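You operate a simulated robot arm through the tools that you are given. There is no shell and no other tool. Be economical: measure what you need, move in short steps, check, and stop when the job is done.

The job below is to be done with a simulated robot arm. You get a single attempt, and the scene is never put back.

JOB
Test both caps on the brass seat: GOOD on the white mat, WEAK in the blue tub.
Fine: one press of the test button for each cap. Set down upright: blue cap, yellow cap.

Only the result counts: the job must be done as asked and must still hold three seconds after the hand-in. Knocking over, shifting, dropping, spilling or breaking anything else fails it. Lids that push on must go on centred and level and be pressed home; caps that screw on are set level and turned clockwise until they are tight.

ROBOT AND FRAMES
A 5-joint arm with a two-finger parallel gripper, fixed in place. Base frame: the origin is at the foot of the arm, x ahead of it, y to its left, z up; the work surface is at about z = 0. Lengths are in mm, angles in rad, forces in N, time in s.
With the tool pointing down near the work surface it reaches from about 260 to 680 mm from the base axis. Its first joint turns from -1.152 to 1.152 rad. The tool tilts only in the upright plane through the base axis and itself; it spins freely about its own axis. Payload 2.9 kg.
Tool frame: the origin (TCP) lies between the finger pads and is the grasp point; the fingertips stand 30 mm ahead of it; z points along the fingers, y is the line along which they close. Largest opening 110 mm; finger width 20, thickness 10; the body of the gripper, 48 by 112 mm, starts 55 mm behind the TCP.
Orientation is that of the tool frame in the base frame, as [roll, pitch, yaw] about the fixed x, y, z axes, in that order (R = Rz(yaw) Ry(pitch) Rx(roll)). With the fingers straight down and closing along the base's y, the tool's x points along the base's -x, its y along +y and its z along -z.

CONTROLS
- The arm moves only by the tool step_arm. Its arguments are lists of equal length, an entry for each row: "dr": the turn, a rotation vector about the tool's x, y, z in rad, a list of three; "dp": the shift along the tool's x, y, z in mm, a list of three; "jaw": the finger opening in mm, from 0 to 110. In form: {"dr": [[rx, ry, rz], ...], "dp": [[x, y, z], ...], "jaw": [jaw, ...]}. A call has 1 to 20 rows; each row is the pose to reach, as a shift and turn from the pose commanded when the call began, along the tool's axes at that moment. Each row takes 0.2 s and may step no farther than 50 mm and 0.15 rad from the row before; otherwise, or with a gripper value out of range, the whole call is refused. A pose out of reach is approached as far as the arm can. The call stops where the force on the tool passes 40 N (or 10 N more than at its start, if that is more) or the arm is blocked; 0.2 s more then pass. Each finger travels about 108 mm/s and halts on what it meets, pressing with about 33 N; the grip force reading is that of the motor and also rises with nothing between the fingers. The clock runs only during rows and for 0.2 s after the last one: add rows that repeat a pose to give the fingers time. The reply holds the time, the measured pose of the TCP, the force on the tool along the base axes, the opening and the grip force, in the units named above and with some noise, with the torque about the TCP (base axes, N m) and any sound that the robot's microphone picked up.
- Cameras (640 x 400 px; columns grow to the right, rows downward): "scene" is fixed at [25.1, -444.2, 602.9]; the picture's right is [0.86, -0.51, 0.00], its down [-0.30, -0.51, -0.81] and it looks along [0.41, 0.69, -0.59] (base axes); focal length 309 px, centre (320, 200). "wrist" rides on the gripper at [72, 17, -103] in the tool frame; the picture's right is [-0.23, 0.97, 0.00], its down [-0.76, -0.18, -0.62] and it looks along [-0.61, -0.14, 0.78] (tool axes); focal length 222 px, centre (320, 200). There is no depth. A picture from a camera that has moved, and an enlarged one, comes with that camera's place and axes in the base frame and with its lens.
- snapshot(camera): a new picture of that camera. The clock stands still meanwhile.
- enlarge(camera, box): a new picture of the part [left, top, right, bottom] of that camera's present view, enlarged. The clock stands still meanwhile.
- hand_in(): hands the job in; it is judged then, once.

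Work in short steps. Places have to be worked out from the pictures, the camera data and where the tool is seen: move nearer, look again, correct. Check each grasp and each placing, and mend what went wrong. You have 120 turns and 64 pictures in all, those below and enlarged ones among them. Open the gripper and draw the arm clear of the work before you hand the job in, unless the task says otherwise; then end with one line.

The tools are called after "Request:" as name(argument=value, ...) on one line, values as JSON. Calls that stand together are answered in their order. step_arm: Moves the arm, as the interface text tells. Its arguments: {"type":"object","properties":{"dr":{"type":"array","items":{"type":"array","items":{"type":"number"}}},"dp":{"type":"array","items":{"type":"array","items":{"type":"number"}}},"jaw":{"type":"array","items":{"type":"number"}}},"required":["dr","dp","jaw"]} The other tools are called the same way: snapshot (camera) takes a picture; enlarge (camera, box) takes an enlarged picture of a part of a camera's view; hand_in () hands the job in.

At the start:

```text
time_s: 0.0
tool_pos: [344.2, 111.3, 385.9]
tool_rot: [-3.141, -0.001, -3.141]
wrist_force: [0.1, -1.3, -0.2]
moment: [-0.04, 0.0, 0.02]
opening: 109.8
gripper_force: 0.2
```

scene: 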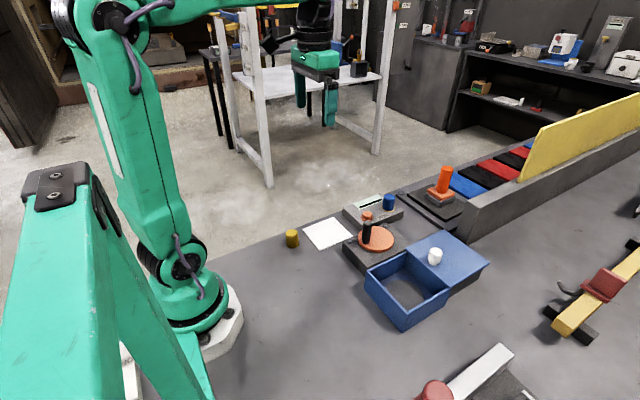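
wrist: 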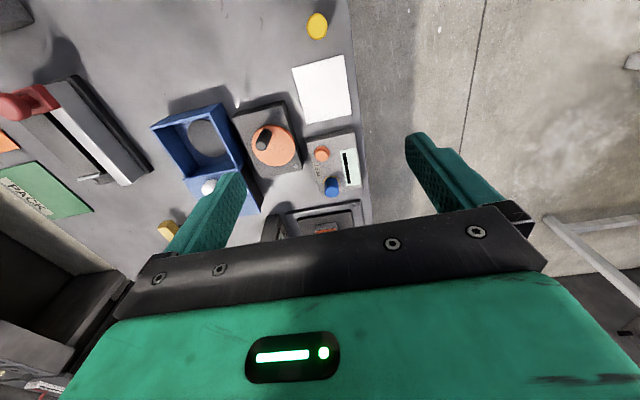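

I'll start with enlarged views of the work area to identify the tester, seat, button and caps.

Request:
enlarge(camera="scene", box=[270, 160, 500, 330])

Request:
enlarge(camera="wrist", box=[140, 0, 380, 240])

```text
2.35 times, centred on (385, 245) of scene
camera zoom: at [25.1, -444.2, 602.9], right [0.86, -0.51, 0.0], down [-0.3, -0.51, -0.81], along [0.41, 0.69, -0.59], focal length 727 px, centre (167, 94)
```

zoom: 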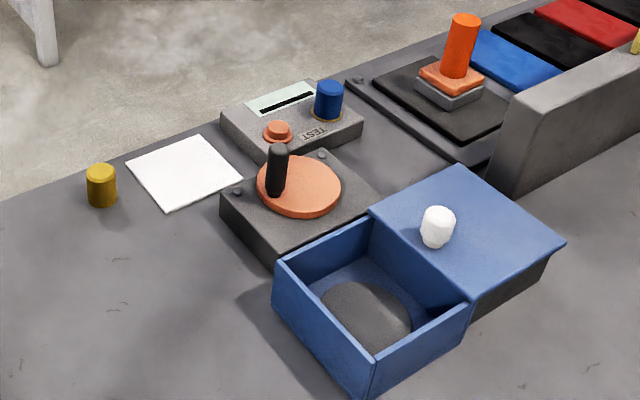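

```text
1.67 times, centred on (260, 120) of wrist
camera zoom: at [270.5, 128.0, 488.2], right [0.23, 0.97, 0.0], down [0.76, -0.18, 0.62], along [0.61, -0.14, -0.78], focal length 370 px, centre (420, 333)
```

zoom: 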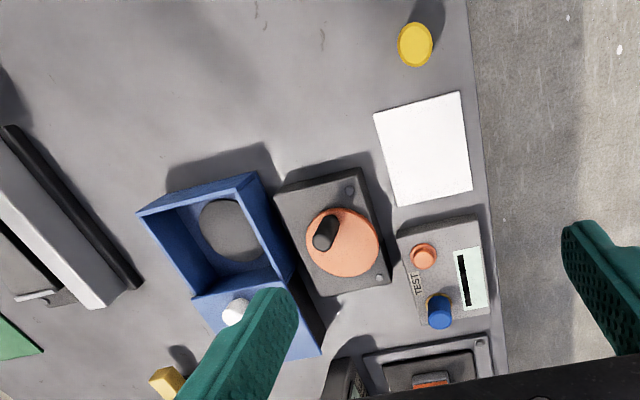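

The blue cap seems already to sit on the brass seat of the tester; the yellow cap stands free at about (275,123). I'll descend for a closer look at the tester.

Request:
step_arm(dr=[[0, 0, 0], [0, 0, 0], [0, 0, 0], [0, 0, 0]], dp=[[0, 0, 45], [0, 0, 90], [0, 0, 135], [0, 0, 150]], jaw=[110, 110, 110, 110])

Request:
snapshot(camera="wrist")

```text
time_s: 1.0
tool_pos: [345.5, 111.2, 235.7]
tool_rot: [3.141, 0.002, -3.141]
wrist_force: [-0.4, 0.0, -0.8]
moment: [0.01, -0.04, 0.0]
opening: 110.0
gripper_force: 0.0
```

```text
59 pictures are left
camera wrist: at [271.4, 127.2, 337.5], right [0.23, 0.97, 0.0], down [0.76, -0.18, 0.62], along [0.61, -0.14, -0.78], focal length 222 px, centre (320, 200)
```

wrist: 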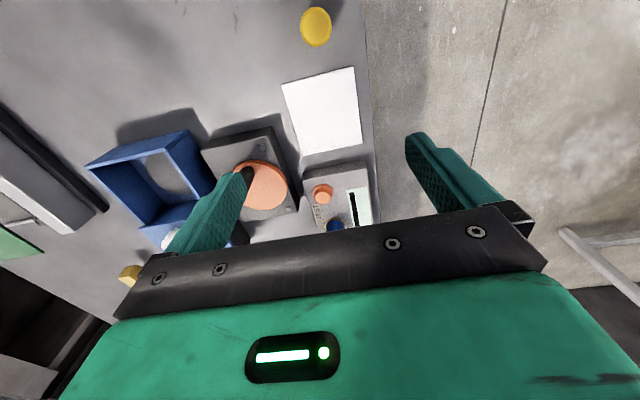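

Button estimated at about (498,80,33). I'll pull back a bit and sideways to see the tester and cap unobstructed.

Request:
step_arm(dr=[[0, 0, 0], [0, 0, 0], [0, 0, 0]], dp=[[0, -30, 0], [30, -50, 0], [60, -60, 0]], jaw=[110, 110, 110])

Request:
snapshot(camera="wrist")

```text
time_s: 1.8
tool_pos: [283.1, 51.0, 235.8]
tool_rot: [-3.142, -0.001, -3.141]
wrist_force: [-0.4, 0.0, 0.7]
moment: [0.0, -0.06, 0.04]
opening: 110.1
gripper_force: 0.1
```

```text
58 pictures are left
camera wrist: at [210.7, 68.1, 338.9], right [0.23, 0.97, 0.0], down [0.76, -0.18, 0.62], along [0.61, -0.14, -0.78], focal length 222 px, centre (320, 200)
```

wrist: 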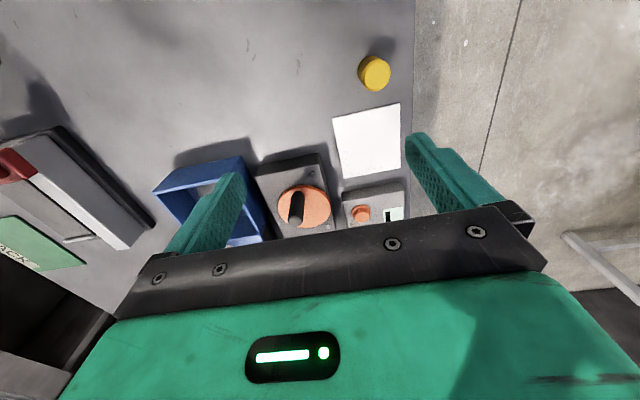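

Forward objects drop lower in the picture, so I'll move forward over the work area instead.

Request:
step_arm(dr=[[0, 0, 0], [0, 0, 0], [0, 0, 0], [0, 0, 0]], dp=[[-45, 0, 0], [-90, 0, 0], [-135, 0, 0], [-165, 5, 0]], jaw=[110, 110, 110, 110])

Request:
snapshot(camera="wrist")

```text
time_s: 2.8
tool_pos: [449.8, 56.9, 235.9]
tool_rot: [-3.141, 0.001, -3.142]
wrist_force: [0.1, 1.0, -0.1]
moment: [-0.01, -0.01, -0.01]
opening: 110.0
gripper_force: 0.1
```

```text
57 pictures are left
camera wrist: at [375.3, 74.1, 339.1], right [0.23, 0.97, 0.0], down [0.76, -0.18, 0.62], along [0.61, -0.14, -0.78], focal length 222 px, centre (320, 200)
```

wrist: 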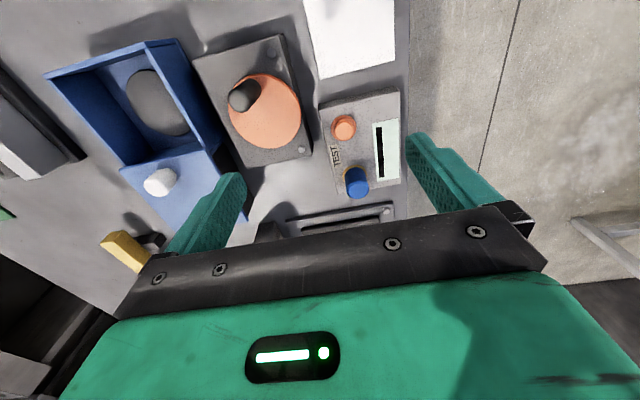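

Request:
enlarge(camera="wrist", box=[290, 80, 430, 220])

Request:
enlarge(camera="scene", box=[335, 180, 415, 230])

```text
2.86 times, centred on (360, 150) of wrist
camera zoom: at [375.3, 74.1, 339.1], right [0.23, 0.97, 0.0], down [0.76, -0.18, 0.62], along [0.61, -0.14, -0.78], focal length 635 px, centre (206, 343)
```

zoom: 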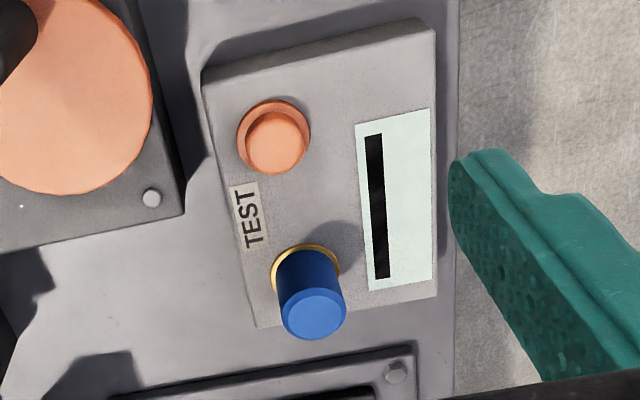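

```text
8.00 times, centred on (375, 205) of scene
camera zoom: at [25.1, -444.2, 602.9], right [0.86, -0.51, 0.0], down [-0.3, -0.51, -0.81], along [0.41, 0.69, -0.59], focal length 2473 px, centre (-120, 160)
```

zoom: 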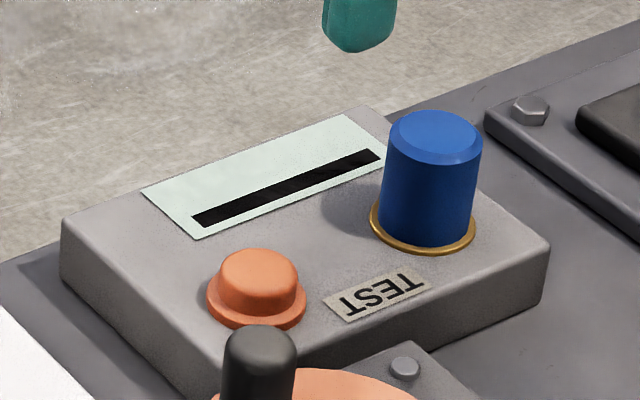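

The blue cap sits on the seat at about (579,85.5), with the seat at z≈31; the button is at (494,81.5) with its top at z≈45. I close the fingers, move above the button and stop with the tips at z≈55.

Request:
step_arm(dr=[[0, 0, 0], [0, 0, 0], [0, 0, 0], [0, 0, 0], [0, 0, 0], [0, 0, 0]], dp=[[-22, 12, 0], [-44.2, 24.6, 0], [-44.2, 24.6, 48], [-44.2, 24.6, 96], [-44.2, 24.6, 140], [-44.2, 24.6, 151]], jaw=[60, 20, 0, 0, 0, 0])

Request:
enlarge(camera="scene", box=[335, 180, 415, 230])

Request:
snapshot(camera="wrist")

```text
time_s: 4.2
tool_pos: [493.5, 80.7, 86.8]
tool_rot: [3.141, 0.001, 3.14]
wrist_force: [1.2, -1.6, -0.2]
moment: [0.01, 0.0, 0.01]
opening: 0.0
gripper_force: 33.2
```

```text
8.00 times, centred on (375, 205) of scene
camera zoom: at [25.1, -444.2, 602.9], right [0.86, -0.51, 0.0], down [-0.3, -0.51, -0.81], along [0.41, 0.69, -0.59], focal length 2473 px, centre (-120, 160)
```

zoom: 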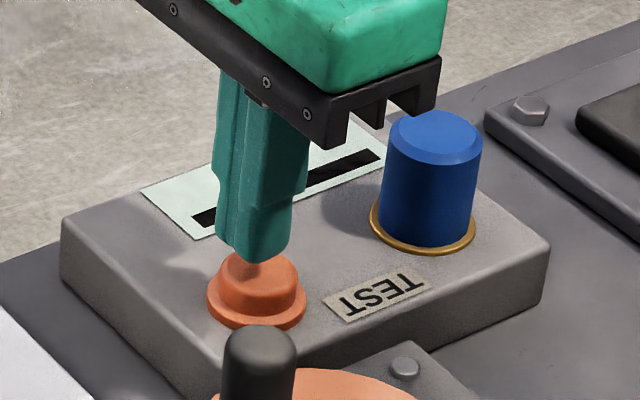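

```text
53 pictures are left
camera wrist: at [419.3, 98.1, 188.9], right [0.23, 0.97, 0.0], down [0.76, -0.18, 0.62], along [0.61, -0.14, -0.78], focal length 222 px, centre (320, 200)
```

wrist: 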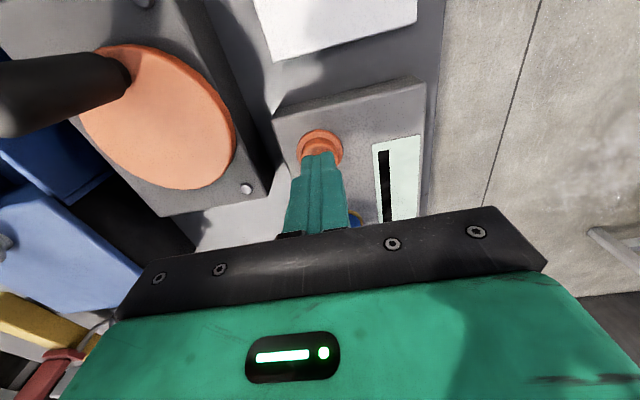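

The fingers are aligned over the button. I press gently in 1.5 mm rows.

Request:
step_arm(dr=[[0, 0, 0], [0, 0, 0], [0, 0, 0], [0, 0, 0], [0, 0, 0], [0, 0, 0], [0, 0, 0], [0, 0, 0]], dp=[[0, 0, 2], [0, 0, 4], [0, 0, 6], [0, 0, 8], [0, 0, 10], [0, 0, 11.5], [0, 0, 13], [0, 0, 14.5]], jaw=[0, 0, 0, 0, 0, 0, 0, 0])

Request:
enlarge(camera="scene", box=[335, 180, 415, 230])

```text
time_s: 6.0
tool_pos: [493.4, 82.1, 70.4]
tool_rot: [-3.141, 0.001, 3.14]
wrist_force: [-0.5, -1.9, 5.6]
moment: [-0.1, 0.0, -0.01]
opening: 0.0
gripper_force: 32.8
heard: click
```

```text
8.00 times, centred on (375, 205) of scene
camera zoom: at [25.1, -444.2, 602.9], right [0.86, -0.51, 0.0], down [-0.3, -0.51, -0.81], along [0.41, 0.69, -0.59], focal length 2473 px, centre (-120, 160)
```

zoom: 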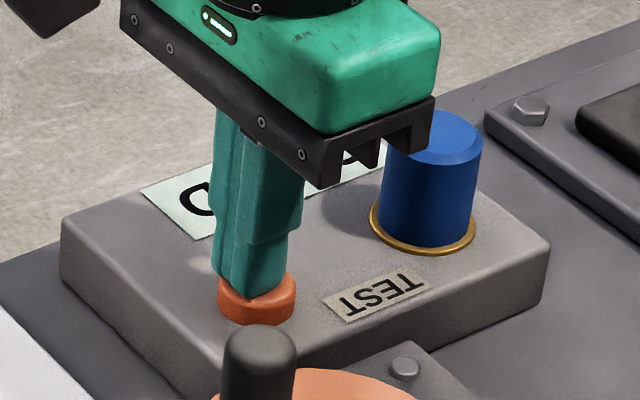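

A click was heard and the display now shows text. I read it with the wrist camera before releasing.

Request:
enlarge(camera="wrist", box=[290, 100, 450, 240])

Request:
step_arm(dr=[[0, 0, 0], [0, 0, 0], [0, 0, 0], [0, 0, 0]], dp=[[0, 0, -15], [0, 0, -60], [0, 0, -105], [0, 0, -130]], jaw=[0, 0, 0, 0])

Request:
enlarge(camera="scene", box=[335, 180, 415, 230])

```text
2.86 times, centred on (370, 170) of wrist
camera zoom: at [419.3, 98.3, 173.1], right [0.23, 0.97, 0.0], down [0.76, -0.18, 0.62], along [0.61, -0.14, -0.78], focal length 635 px, centre (177, 286)
```

zoom: 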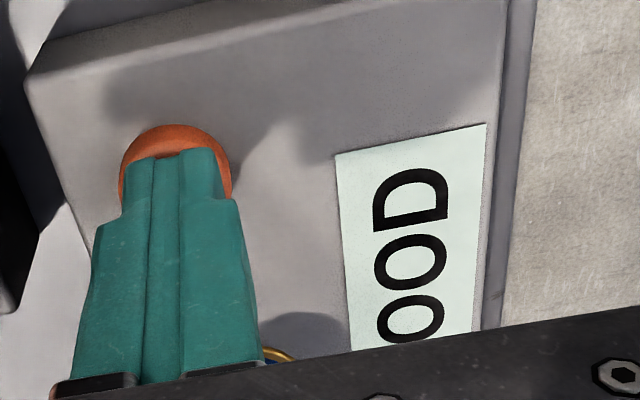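

```text
time_s: 7.0
tool_pos: [494.3, 80.0, 200.5]
tool_rot: [3.141, 0.001, -3.141]
wrist_force: [0.2, 0.9, 0.0]
moment: [0.01, -0.02, 0.02]
opening: 0.0
gripper_force: 32.5
```

```text
8.00 times, centred on (375, 205) of scene
camera zoom: at [25.1, -444.2, 602.9], right [0.86, -0.51, 0.0], down [-0.3, -0.51, -0.81], along [0.41, 0.69, -0.59], focal length 2473 px, centre (-120, 160)
```

zoom: 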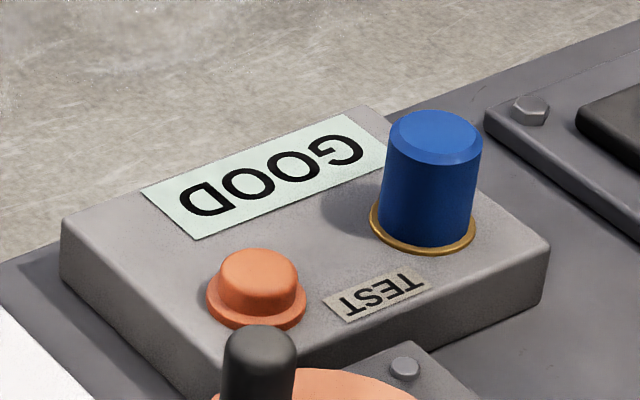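

The blue cap is GOOD and goes on the white mat. I open to 62 mm and go above the blue cap, tips just above its top, to check alignment.

Request:
step_arm(dr=[[0, 0, 0], [0, 0, 0], [0, 0, 0], [0, 0, 0]], dp=[[-42, 2.5, 0], [-84.5, 5.5, 0], [-84.5, 5.5, 45], [-84.5, 5.5, 86]], jaw=[30, 62, 62, 62])

Request:
snapshot(camera="wrist")

Request:
enlarge(camera="scene", box=[335, 160, 435, 230])

```text
time_s: 8.0
tool_pos: [578.2, 88.7, 112.8]
tool_rot: [3.141, -0.001, -3.141]
wrist_force: [-0.2, 0.1, 0.2]
moment: [0.0, 0.0, 0.03]
opening: 62.0
gripper_force: 0.0
```

```text
49 pictures are left
camera wrist: at [503.3, 104.4, 215.3], right [0.23, 0.97, 0.0], down [0.76, -0.18, 0.62], along [0.61, -0.14, -0.78], focal length 222 px, centre (320, 200)
```

wrist: 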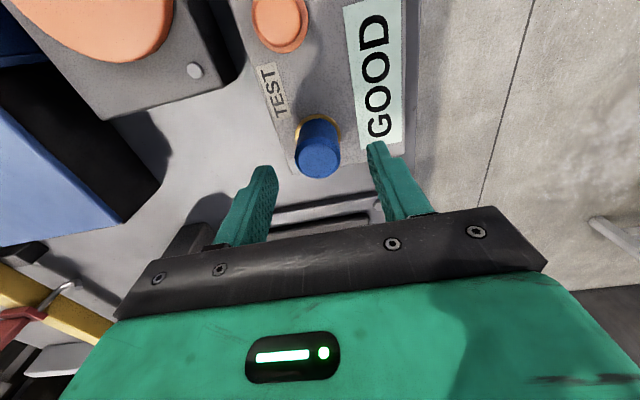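

```text
5.71 times, centred on (385, 195) of scene
camera zoom: at [25.1, -444.2, 602.9], right [0.86, -0.51, 0.0], down [-0.3, -0.51, -0.81], along [0.41, 0.69, -0.59], focal length 1766 px, centre (-51, 229)
```

zoom: 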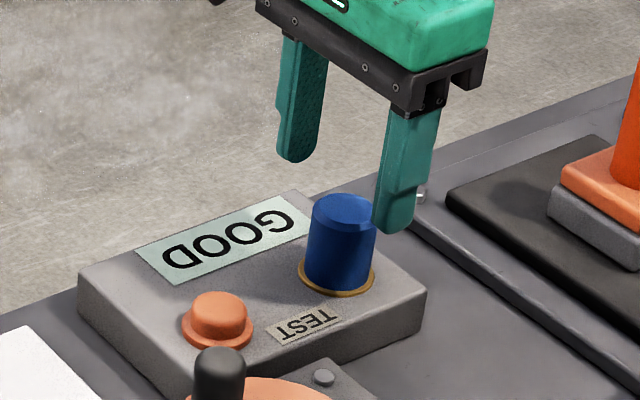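

The cap is between the fingers. I lower to TCP z≈67 and close on it.

Request:
step_arm(dr=[[0, 0, 0], [0, 0, 0], [0, 0, 0], [0, 0, 0], [0, 0, 0], [0, 0, 0]], dp=[[-1, 0, 25], [-1, 0, 46], [-1, 0, 46], [-1, 0, 46], [-1, 0, 46], [-1, 0, 46]], jaw=[62, 62, 45, 25, 20, 20])

Request:
enlarge(camera="scene", box=[335, 160, 435, 230])

```text
time_s: 9.4
tool_pos: [578.1, 85.3, 65.9]
tool_rot: [-3.141, -0.001, -3.14]
wrist_force: [-1.1, -0.7, 0.8]
moment: [0.01, -0.04, 0.01]
opening: 32.1
gripper_force: 33.5
```

```text
5.71 times, centred on (385, 195) of scene
camera zoom: at [25.1, -444.2, 602.9], right [0.86, -0.51, 0.0], down [-0.3, -0.51, -0.81], along [0.41, 0.69, -0.59], focal length 1766 px, centre (-51, 229)
```

zoom: 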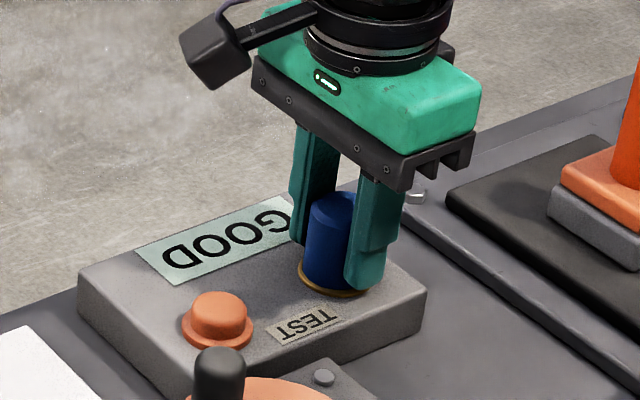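

Gripped at 32 mm. I lift and carry it over the mat (which spans about x 327–437, y 60–160), aiming for (398,125).

Request:
step_arm(dr=[[0, 0, 0], [0, 0, 0], [0, 0, 0], [0, 0, 0], [0, 0, 0], [0, 0, 0], [0, 0, 0], [0, 0, 0], [0, 0, 0]], dp=[[0, 0, -15], [0, 0, -50], [0, 0, -90], [40, 10, -90], [80, 20, -90], [120, 30, -90], [160, 39, -90], [181, 39, -80], [181, 39, -45]], jaw=[20, 20, 20, 20, 20, 20, 20, 20, 20])

Request:
enlarge(camera="scene", box=[270, 150, 430, 260])

Request:
snapshot(camera="wrist")

```text
time_s: 11.4
tool_pos: [397.4, 126.5, 111.2]
tool_rot: [3.142, -0.002, 3.141]
wrist_force: [-1.2, -1.0, 0.6]
moment: [0.02, 0.01, -0.03]
opening: 32.2
gripper_force: 33.3
```

```text
3.64 times, centred on (350, 205) of scene
camera zoom: at [25.1, -444.2, 602.9], right [0.86, -0.51, 0.0], down [-0.3, -0.51, -0.81], along [0.41, 0.69, -0.59], focal length 1124 px, centre (211, 182)
```

zoom: 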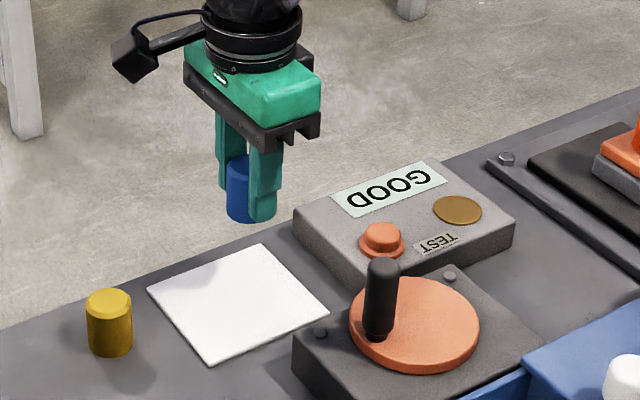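

```text
45 pictures are left
camera wrist: at [324.5, 143.2, 214.3], right [0.23, 0.97, 0.0], down [0.76, -0.18, 0.62], along [0.61, -0.14, -0.78], focal length 222 px, centre (320, 200)
```

wrist: 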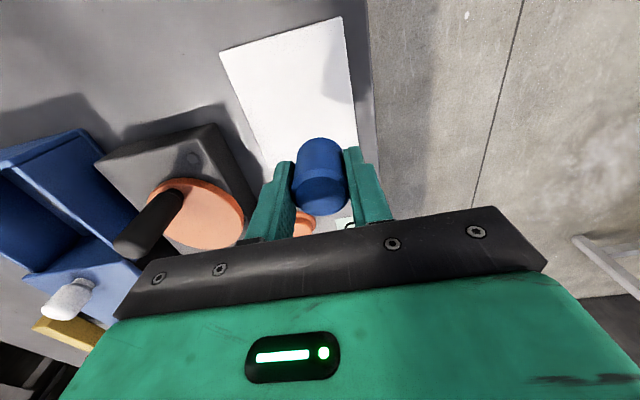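

Position over the mat is confirmed by both cameras. I lower slowly to contact.

Request:
step_arm(dr=[[0, 0, 0], [0, 0, 0], [0, 0, 0], [0, 0, 0], [0, 0, 0]], dp=[[0, 0, 35], [0, 0, 65], [0, 0, 69], [0, 0, 71], [0, 0, 72.5]], jaw=[20, 20, 20, 20, 20])

Request:
enlarge(camera="scene", box=[290, 190, 390, 260])

```text
time_s: 12.6
tool_pos: [397.7, 126.0, 42.2]
tool_rot: [-3.141, 0.0, -3.141]
wrist_force: [-14.5, -0.8, 33.8]
moment: [0.05, 0.48, -0.03]
opening: 32.1
gripper_force: 32.8
```

```text
5.71 times, centred on (340, 225) of scene
camera zoom: at [24.9, -444.2, 602.8], right [0.86, -0.51, 0.0], down [-0.3, -0.51, -0.81], along [0.41, 0.69, -0.59], focal length 1766 px, centre (206, 57)
```

zoom: 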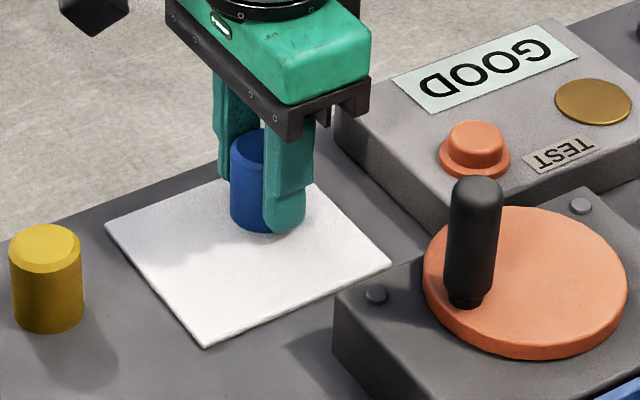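

It made contact at z≈42 with 34 N. I ease up about 2.5 mm of command to unload, then check the force.

Request:
step_arm(dr=[[0, 0, 0], [0, 0, 0]], dp=[[0, 0, -1.5], [0, 0, -2.5]], jaw=[20, 20])

```text
time_s: 13.2
tool_pos: [397.3, 125.0, 41.1]
tool_rot: [3.141, -0.001, -3.14]
wrist_force: [1.3, 0.3, 1.1]
moment: [0.02, -0.07, -0.03]
opening: 32.2
gripper_force: 32.6
```

Unloaded and still near contact. I open slowly, then rise.

Request:
step_arm(dr=[[0, 0, 0], [0, 0, 0], [0, 0, 0], [0, 0, 0], [0, 0, 0], [0, 0, 0], [0, 0, 0]], dp=[[0, 0, 0], [0, 0, 0], [0, 0, 0], [0, 0, -15], [0, 0, -50], [0, 0, -95], [0, 0, -130]], jaw=[36, 46, 62, 62, 62, 62, 62])

Request:
enlarge(camera="scene", box=[270, 180, 390, 260])

Request:
snapshot(camera="wrist")

```text
time_s: 14.8
tool_pos: [397.0, 126.0, 174.9]
tool_rot: [3.141, 0.001, -3.141]
wrist_force: [-0.8, -0.5, -0.2]
moment: [-0.03, -0.02, 0.0]
opening: 62.1
gripper_force: 0.1
```

```text
5.00 times, centred on (330, 220) of scene
camera zoom: at [25.1, -444.2, 602.9], right [0.86, -0.51, 0.0], down [-0.3, -0.51, -0.81], along [0.41, 0.69, -0.59], focal length 1546 px, centre (270, 100)
```

zoom: 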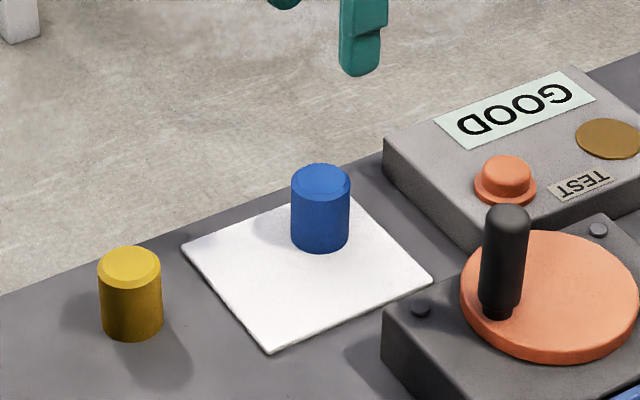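

```text
42 pictures are left
camera wrist: at [323.5, 142.4, 277.1], right [0.23, 0.97, 0.0], down [0.76, -0.18, 0.62], along [0.61, -0.14, -0.78], focal length 222 px, centre (320, 200)
```

wrist: 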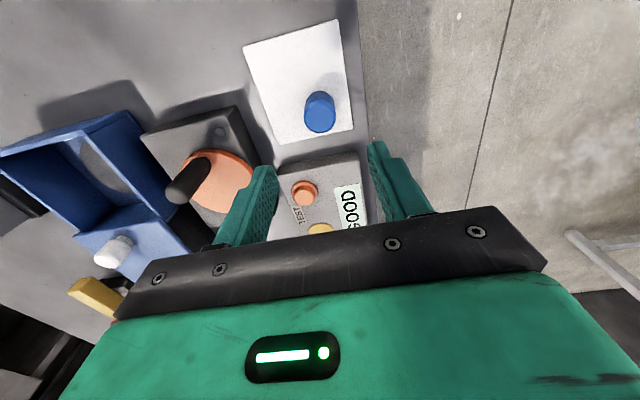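

The blue cap stands upright on the mat. Yellow is at about (272,121); I go above it with tips just over its top.

Request:
step_arm(dr=[[0, 0, 0], [0, 0, 0], [0, 0, 0], [0, 0, 0], [0, 0, 0]], dp=[[45, -2, 0], [90, -4, 0], [125, -5, 0], [125, -5, 45], [125, -5, 88]], jaw=[62, 62, 62, 62, 62])

Request:
snapshot(camera="wrist")

Request:
enlarge(camera="scene", box=[230, 180, 350, 260])

```text
time_s: 16.0
tool_pos: [272.0, 118.6, 83.7]
tool_rot: [-3.141, 0.0, -3.14]
wrist_force: [-1.2, 0.5, 0.4]
moment: [-0.01, -0.03, 0.02]
opening: 62.1
gripper_force: 0.1
```

```text
41 pictures are left
camera wrist: at [198.1, 136.1, 186.6], right [0.23, 0.97, 0.0], down [0.76, -0.18, 0.62], along [0.61, -0.14, -0.78], focal length 222 px, centre (320, 200)
```

wrist: 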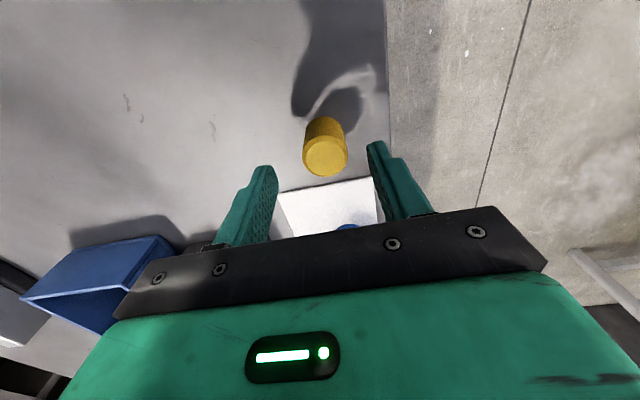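

```text
5.00 times, centred on (290, 220) of scene
camera zoom: at [25.1, -444.2, 602.9], right [0.86, -0.51, 0.0], down [-0.3, -0.51, -0.81], along [0.41, 0.69, -0.59], focal length 1546 px, centre (470, 100)
```

zoom: 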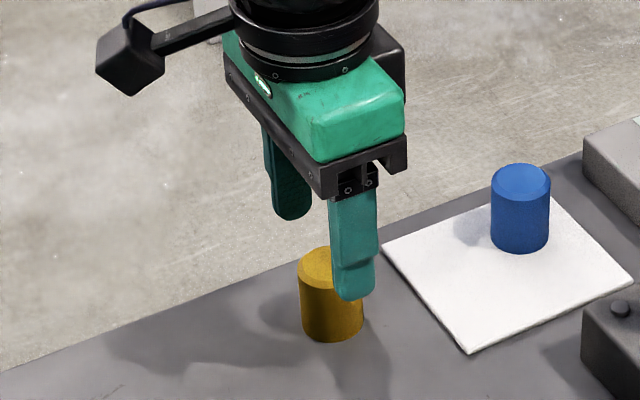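

The yellow cap is centred at about (272.7,122.5). I shift +2 in y, lower to z≈42 and close.

Request:
step_arm(dr=[[0, 0, 0], [0, 0, 0], [0, 0, 0], [0, 0, 0], [0, 0, 0], [0, 0, 0]], dp=[[0, 2, 20], [0, 2, 42], [0, 2, 42], [0, 2, 42], [0, 2, 42], [0, 2, 42]], jaw=[62, 62, 45, 25, 20, 20])

Request:
enlarge(camera="scene", box=[230, 180, 350, 260])

```text
time_s: 17.4
tool_pos: [271.1, 123.1, 41.3]
tool_rot: [-3.141, -0.001, -3.142]
wrist_force: [0.6, 0.5, -0.4]
moment: [0.01, -0.01, 0.02]
opening: 32.1
gripper_force: 33.0
```

```text
5.00 times, centred on (290, 220) of scene
camera zoom: at [25.1, -444.2, 602.9], right [0.86, -0.51, 0.0], down [-0.3, -0.51, -0.81], along [0.41, 0.69, -0.59], focal length 1546 px, centre (470, 100)
```

zoom: 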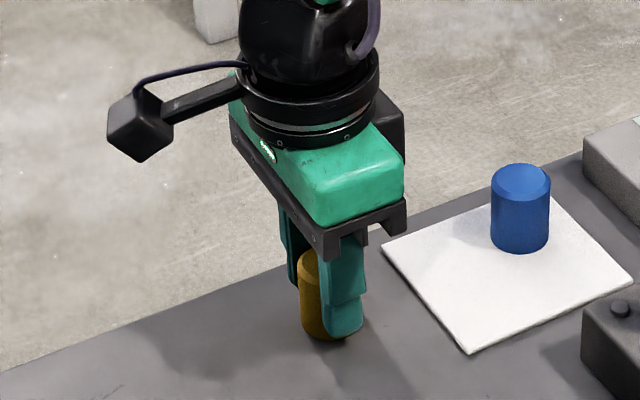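

Gripped. I lift and carry it to above the brass seat at (579,86).

Request:
step_arm(dr=[[0, 0, 0], [0, 0, 0], [0, 0, 0], [0, 0, 0], [0, 0, 0], [0, 0, 0], [0, 0, 0], [0, 0, 0], [0, 0, 0], [0, 0, 0], [0, 0, 0], [0, 0, 0]], dp=[[0, 0, -15], [0, 0, -50], [0, 0, -95], [0, 0, -130], [-45, -6, -130], [-90, -12, -130], [-135, -18, -130], [-180, -24, -130], [-225, -30, -130], [-270, -36, -130], [-307, -36.5, -110], [-307, -36.5, -60]], jaw=[20, 20, 20, 20, 20, 20, 20, 20, 20, 20, 20, 20])

Request:
enlarge(camera="scene", box=[335, 160, 435, 230])

Request:
snapshot(camera="wrist")

```text
time_s: 20.0
tool_pos: [580.3, 85.7, 103.4]
tool_rot: [3.141, -0.002, -3.141]
wrist_force: [-0.2, -0.2, 0.1]
moment: [0.0, 0.02, 0.02]
opening: 32.3
gripper_force: 33.3
```

```text
5.71 times, centred on (385, 195) of scene
camera zoom: at [25.1, -444.2, 602.9], right [0.86, -0.51, 0.0], down [-0.3, -0.51, -0.81], along [0.41, 0.69, -0.59], focal length 1766 px, centre (-51, 229)
```

zoom: 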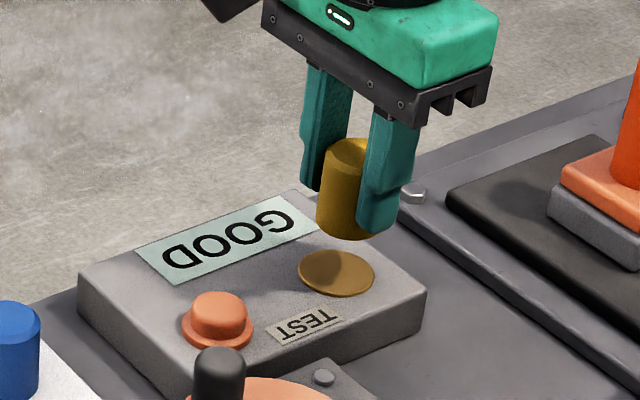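

```text
37 pictures are left
camera wrist: at [506.6, 102.5, 206.1], right [0.23, 0.97, 0.0], down [0.76, -0.18, 0.62], along [0.61, -0.14, -0.78], focal length 222 px, centre (320, 200)
```

wrist: 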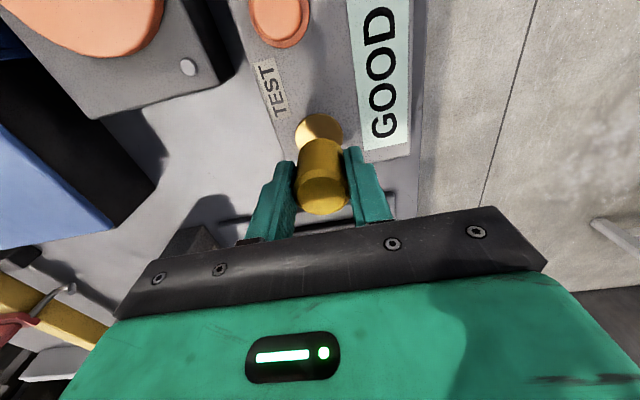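

Over the seat; seat centre reads about (577.5,86.5). I shift -1 in x and lower to contact slowly.

Request:
step_arm(dr=[[0, 0, 0], [0, 0, 0], [0, 0, 0], [0, 0, 0]], dp=[[1, 0.5, 20], [1, 0.5, 31], [1, 0.5, 33.5], [1, 0.5, 35]], jaw=[20, 20, 20, 20])

```text
time_s: 21.0
tool_pos: [578.2, 85.6, 71.0]
tool_rot: [3.141, 0.002, 3.141]
wrist_force: [-13.2, -4.3, 24.6]
moment: [-0.31, 0.33, -0.03]
opening: 32.1
gripper_force: 32.7
```

Contact came a bit higher than expected (z≈71). I look closely before releasing.

Request:
enlarge(camera="scene", box=[355, 180, 415, 225])

Request:
enlarge(camera="wrist", box=[260, 90, 400, 220])

```text
8.89 times, centred on (385, 202) of scene
camera zoom: at [24.9, -444.2, 602.9], right [0.86, -0.51, 0.0], down [-0.3, -0.51, -0.81], along [0.41, 0.69, -0.59], focal length 2748 px, centre (-258, 178)
```

zoom: 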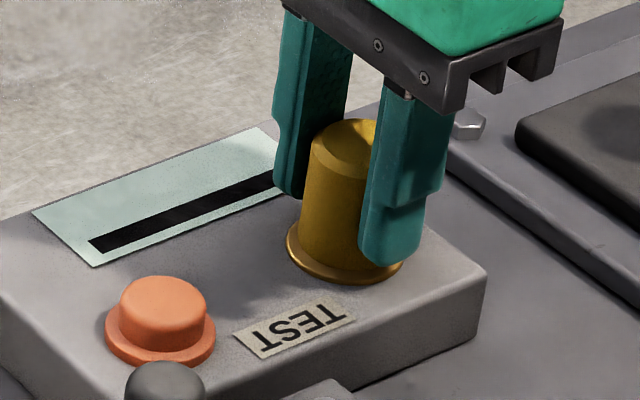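

```text
3.08 times, centred on (330, 155) of wrist
camera zoom: at [505.1, 103.2, 173.1], right [0.23, 0.97, 0.0], down [0.76, -0.18, 0.62], along [0.61, -0.14, -0.78], focal length 684 px, centre (289, 338)
```

zoom: 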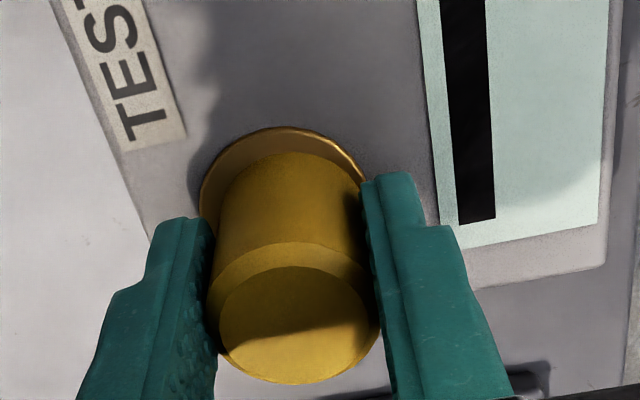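

The display has reset, but the cap sits a few mm toward +x on the seat. I lift slightly, shift 3 mm in -x, and set down again.

Request:
step_arm(dr=[[0, 0, 0], [0, 0, 0], [0, 0, 0], [0, 0, 0], [0, 0, 0], [0, 0, 0]], dp=[[0, 0, -6], [1.5, 0, -6], [3, 0, -6], [3, 0, -3.5], [3, 0, -2], [3, 0, -1]], jaw=[20, 20, 20, 20, 20, 20])

Request:
enlarge(camera="wrist", box=[260, 90, 400, 220])

Request:
enlarge(camera="scene", box=[355, 180, 415, 225])

```text
time_s: 22.4
tool_pos: [575.4, 86.7, 70.0]
tool_rot: [3.139, 0.001, 3.141]
wrist_force: [-11.1, -0.7, 18.8]
moment: [-0.1, 0.26, -0.02]
opening: 31.7
gripper_force: 33.1
```

```text
3.08 times, centred on (330, 155) of wrist
camera zoom: at [502.2, 103.4, 173.2], right [0.23, 0.97, 0.0], down [0.76, -0.18, 0.62], along [0.61, -0.14, -0.78], focal length 684 px, centre (289, 338)
```

zoom: 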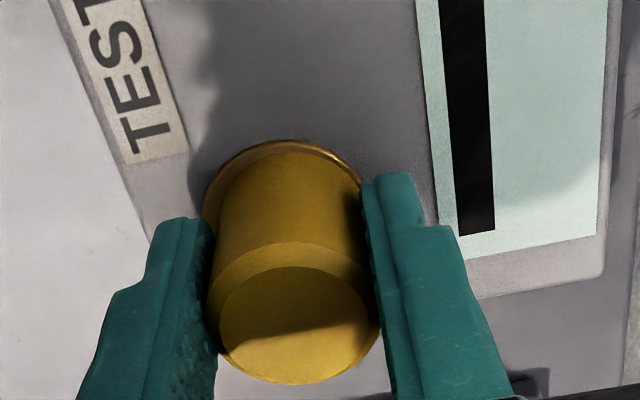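

```text
8.89 times, centred on (385, 202) of scene
camera zoom: at [25.0, -444.2, 602.9], right [0.86, -0.51, 0.0], down [-0.3, -0.51, -0.81], along [0.41, 0.69, -0.59], focal length 2748 px, centre (-258, 178)
```

zoom: 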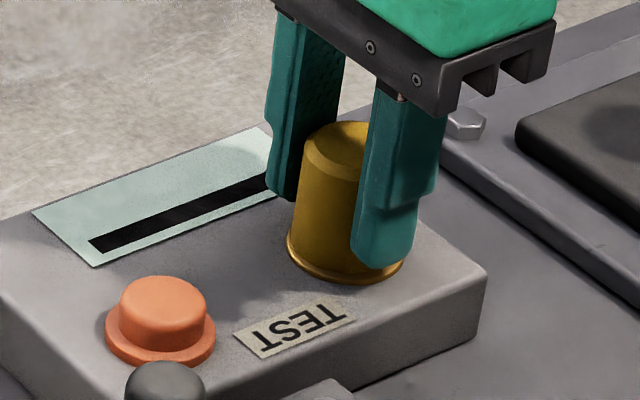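

The cap is now well within the seat. I unload, release and rise.

Request:
step_arm(dr=[[0, 0, 0], [0, 0, 0], [0, 0, 0], [0, 0, 0], [0, 0, 0], [0, 0, 0], [0, 0, 0], [0, 0, 0]], dp=[[0, 0, -1.2], [0, 0, -1.8], [0, 0, -1.8], [0, 0, -1.8], [0, 0, -1.8], [0, 0, -20], [0, 0, -60], [0, 0, -100]], jaw=[20, 20, 36, 46, 62, 62, 62, 62])

Request:
enlarge(camera="scene", box=[355, 180, 415, 225])

```text
time_s: 24.2
tool_pos: [577.6, 86.5, 171.2]
tool_rot: [-3.141, 0.0, 3.141]
wrist_force: [0.4, 0.3, 0.2]
moment: [0.01, -0.01, -0.01]
opening: 62.0
gripper_force: 0.0
```

```text
8.89 times, centred on (385, 202) of scene
camera zoom: at [25.1, -444.2, 602.9], right [0.86, -0.51, 0.0], down [-0.3, -0.51, -0.81], along [0.41, 0.69, -0.59], focal length 2748 px, centre (-258, 178)
```

zoom: 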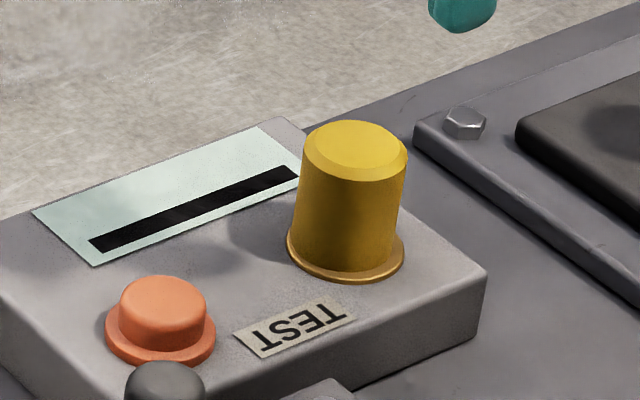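

The yellow cap is on the seat and the display is blank, so I go press the button, closed fingers over (494,81.5).

Request:
step_arm(dr=[[0, 0, 0], [0, 0, 0], [0, 0, 0], [0, 0, 0]], dp=[[42, -2.5, 0], [83, -4.5, 0], [83, -4.5, 45], [83, -4.5, 84]], jaw=[30, 0, 0, 0])

Request:
enlarge(camera="scene", box=[335, 180, 415, 230])

```text
time_s: 25.2
tool_pos: [490.2, 79.2, 85.5]
tool_rot: [-3.14, 0.0, -3.141]
wrist_force: [-1.3, -0.9, -0.6]
moment: [0.0, -0.02, 0.0]
opening: 0.0
gripper_force: 32.8
```

```text
8.00 times, centred on (375, 205) of scene
camera zoom: at [25.1, -444.2, 602.9], right [0.86, -0.51, 0.0], down [-0.3, -0.51, -0.81], along [0.41, 0.69, -0.59], focal length 2473 px, centre (-120, 160)
```

zoom: 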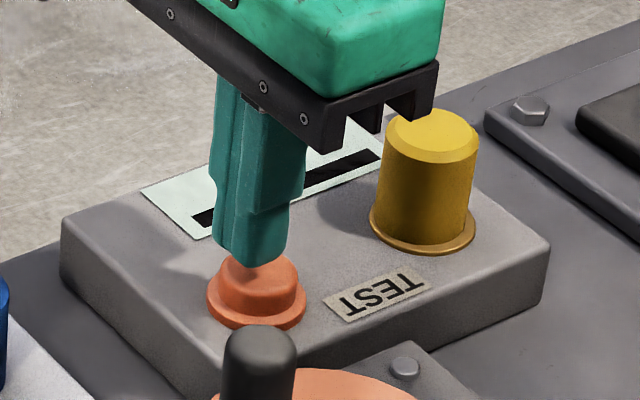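

Nearly identical to last time; I correct about +1.5 mm in x and +1 in y and press to the same depth (z≈70.5).

Request:
step_arm(dr=[[0, 0, 0], [0, 0, 0], [0, 0, 0], [0, 0, 0], [0, 0, 0], [0, 0, 0], [0, 0, 0], [0, 0, 0]], dp=[[-1.5, 1, 1], [-1.5, 1, 4], [-1.5, 1, 6], [-1.5, 1, 8], [-1.5, 1, 10], [-1.5, 1, 12], [-1.5, 1, 13.5], [-1.5, 1, 15]], jaw=[0, 0, 0, 0, 0, 0, 0, 0])

```text
time_s: 27.0
tool_pos: [493.4, 82.6, 70.1]
tool_rot: [3.141, 0.001, -3.141]
wrist_force: [-0.7, -1.4, 8.1]
moment: [-0.05, 0.02, -0.09]
opening: 0.0
gripper_force: 32.5
heard: click
```

Click heard. I release straight up and read the display.

Request:
step_arm(dr=[[0, 0, 0], [0, 0, 0], [0, 0, 0], [0, 0, 0]], dp=[[0, 0, -15], [0, 0, -60], [0, 0, -105], [0, 0, -130]], jaw=[0, 0, 0, 0])

Request:
enlarge(camera="scene", box=[335, 180, 415, 230])

Request:
snapshot(camera="wrist")

Request:
enlarge(camera="scene", box=[350, 220, 500, 340])

```text
time_s: 28.0
tool_pos: [494.4, 82.2, 198.6]
tool_rot: [-3.141, 0.001, 3.14]
wrist_force: [0.1, 0.6, 0.0]
moment: [0.01, 0.04, -0.01]
opening: 0.0
gripper_force: 33.1
```

```text
8.00 times, centred on (375, 205) of scene
camera zoom: at [25.1, -444.2, 602.9], right [0.86, -0.51, 0.0], down [-0.3, -0.51, -0.81], along [0.41, 0.69, -0.59], focal length 2473 px, centre (-120, 160)
```

zoom: 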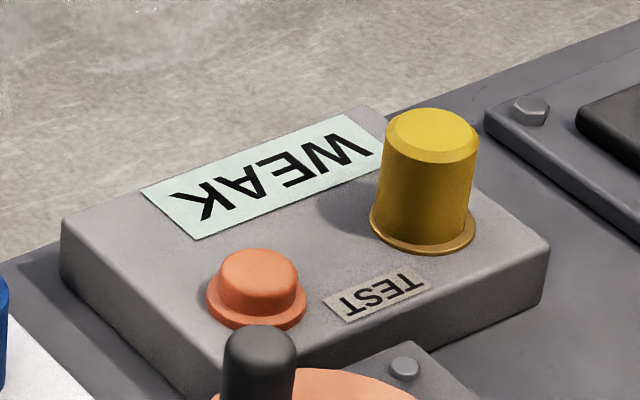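

```text
29 pictures are left
camera wrist: at [420.4, 99.3, 302.2], right [0.23, 0.97, 0.0], down [0.76, -0.18, 0.62], along [0.61, -0.14, -0.78], focal length 222 px, centre (320, 200)
```

wrist: 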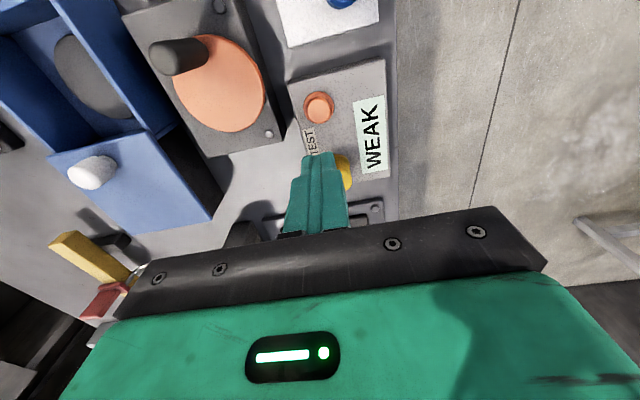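

```text
3.33 times, centred on (425, 280) of scene
camera zoom: at [25.1, -444.2, 602.9], right [0.86, -0.51, 0.0], down [-0.3, -0.51, -0.81], along [0.41, 0.69, -0.59], focal length 1030 px, centre (-30, -67)
```

zoom: 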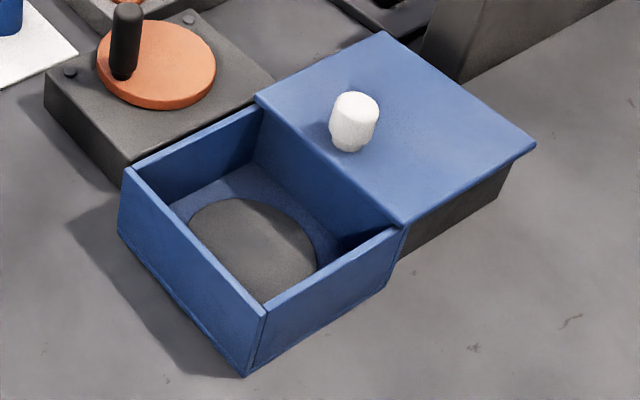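

Yellow is WEAK, so it goes into the blue tub (outer x 351–472, y -229 to -103, rim z≈67; the lid with its knob is parked beyond x 472). First I regrasp the yellow cap where I released it.

Request:
step_arm(dr=[[0, 0, 0], [0, 0, 0], [0, 0, 0], [0, 0, 0], [0, 0, 0], [0, 0, 0], [0, 0, 0], [0, 0, 0], [0, 0, 0], [0, 0, 0]], dp=[[-42, 2.5, 0], [-82.5, 4.5, 0], [-82.5, 4.5, 45], [-82.5, 4.5, 85], [-82.5, 4.5, 115], [-82.5, 4.5, 129], [-82.5, 4.5, 129], [-82.5, 4.5, 129], [-82.5, 4.5, 129], [-82.5, 4.5, 129]], jaw=[30, 62, 62, 62, 62, 62, 45, 25, 20, 20])

Request:
enlarge(camera="scene", box=[335, 160, 435, 230])

```text
time_s: 30.2
tool_pos: [576.8, 89.3, 70.7]
tool_rot: [3.141, -0.001, -3.141]
wrist_force: [-0.1, 0.1, -0.5]
moment: [0.02, 0.0, -0.03]
opening: 32.0
gripper_force: 33.4
```

```text
5.71 times, centred on (385, 195) of scene
camera zoom: at [25.1, -444.2, 602.9], right [0.86, -0.51, 0.0], down [-0.3, -0.51, -0.81], along [0.41, 0.69, -0.59], focal length 1766 px, centre (-51, 229)
```

zoom: 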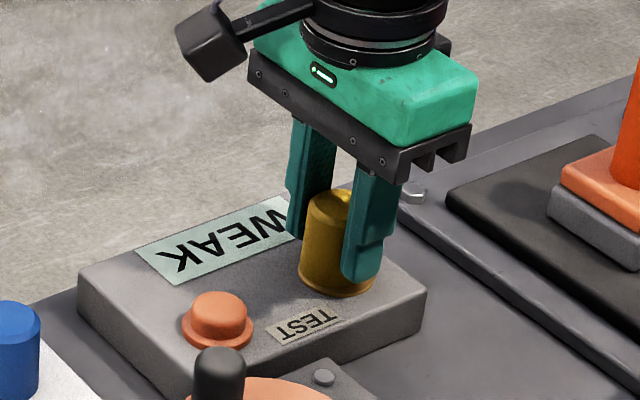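

Gripped. I lift to z≈220 and carry it over to the tub, then check.

Request:
step_arm(dr=[[0, 0, 0], [0, 0, 0], [0, 0, 0], [0, 0, 0], [0, 0, 0], [0, 0, 0], [0, 0, 0], [0, 0, 0], [0, 0, 0], [0, 0, 0], [0, 0, 0], [0, 0, 0]], dp=[[0, 0, -15], [0, 0, -55], [0, 0, -100], [0, 0, -140], [23.7, -36, -140], [47.4, -72, -140], [71, -108, -140], [95, -145, -140], [119, -181, -140], [142, -217, -140], [166, -254, -140], [166, -254, -100]], jaw=[20, 20, 20, 20, 20, 20, 20, 20, 20, 20, 20, 20])

Request:
enlarge(camera="scene", box=[320, 170, 500, 340])

Request:
snapshot(camera="wrist")

```text
time_s: 32.8
tool_pos: [410.3, -167.8, 171.5]
tool_rot: [3.141, 0.002, 3.141]
wrist_force: [-0.1, 0.9, 0.1]
moment: [0.05, -0.02, -0.01]
opening: 32.0
gripper_force: 32.8
```

```text
2.35 times, centred on (410, 255) of scene
camera zoom: at [25.1, -444.2, 602.9], right [0.86, -0.51, 0.0], down [-0.3, -0.51, -0.81], along [0.41, 0.69, -0.59], focal length 727 px, centre (108, 71)
```

zoom: 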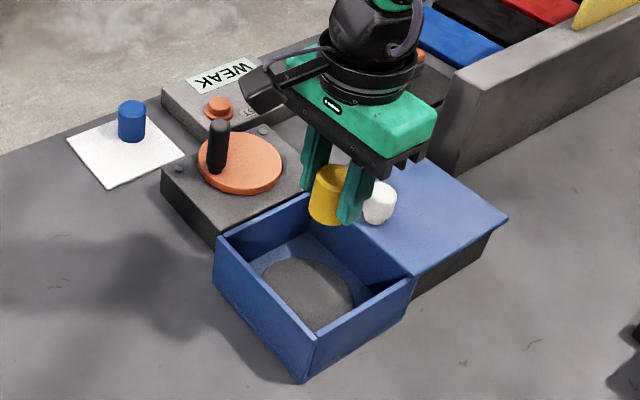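

```text
25 pictures are left
camera wrist: at [336.4, -150.9, 273.6], right [0.23, 0.97, 0.0], down [0.76, -0.18, 0.62], along [0.61, -0.14, -0.78], focal length 222 px, centre (320, 200)
```

wrist: 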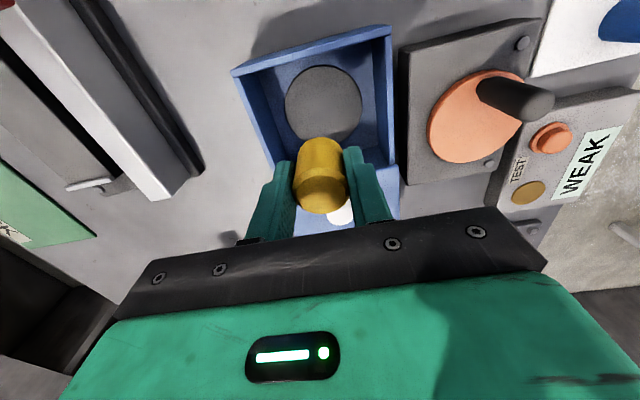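

The cap is centred over the tub floor disc at (410,-165). I lower into the tub, slowing near the floor.

Request:
step_arm(dr=[[0, 0, 0], [0, 0, 0], [0, 0, 0], [0, 0, 0]], dp=[[0, 1, 40], [0, 1, 80], [0, 1, 105], [0, 1, 117]], jaw=[20, 20, 20, 20])

Request:
step_arm(dr=[[0, 0, 0], [0, 0, 0], [0, 0, 0], [0, 0, 0], [0, 0, 0], [0, 0, 0]], dp=[[0, 0, 2], [0, 0, 4], [0, 0, 6], [0, 0, 7.5], [0, 0, 9], [0, 0, 10]], jaw=[20, 20, 20, 20, 20, 20])

Request:
enlarge(camera="scene", box=[350, 210, 470, 330])

```text
time_s: 33.8
tool_pos: [410.2, -165.9, 53.1]
tool_rot: [3.14, 0.0, 3.141]
wrist_force: [-0.1, 0.0, -0.1]
moment: [0.02, -0.01, -0.01]
opening: 32.1
gripper_force: 32.5
```

```text
time_s: 35.0
tool_pos: [410.3, -165.7, 49.0]
tool_rot: [3.141, 0.001, -3.141]
wrist_force: [-1.0, 2.5, 4.7]
moment: [0.07, 0.01, 0.04]
opening: 31.9
gripper_force: 33.7
stopped in row 5: the force on the tool passed its limit at 45 N (the readings are from after the stop); the commanded pose is now the measured one
```

```text
3.33 times, centred on (410, 270) of scene
camera zoom: at [25.1, -444.2, 602.9], right [0.86, -0.51, 0.0], down [-0.3, -0.51, -0.81], along [0.41, 0.69, -0.59], focal length 1030 px, centre (20, -33)
```

zoom: 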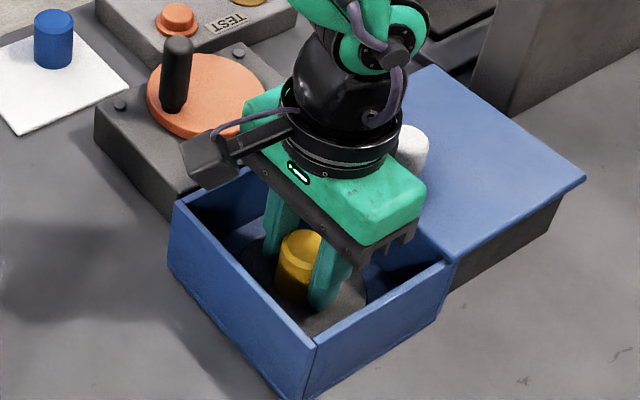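

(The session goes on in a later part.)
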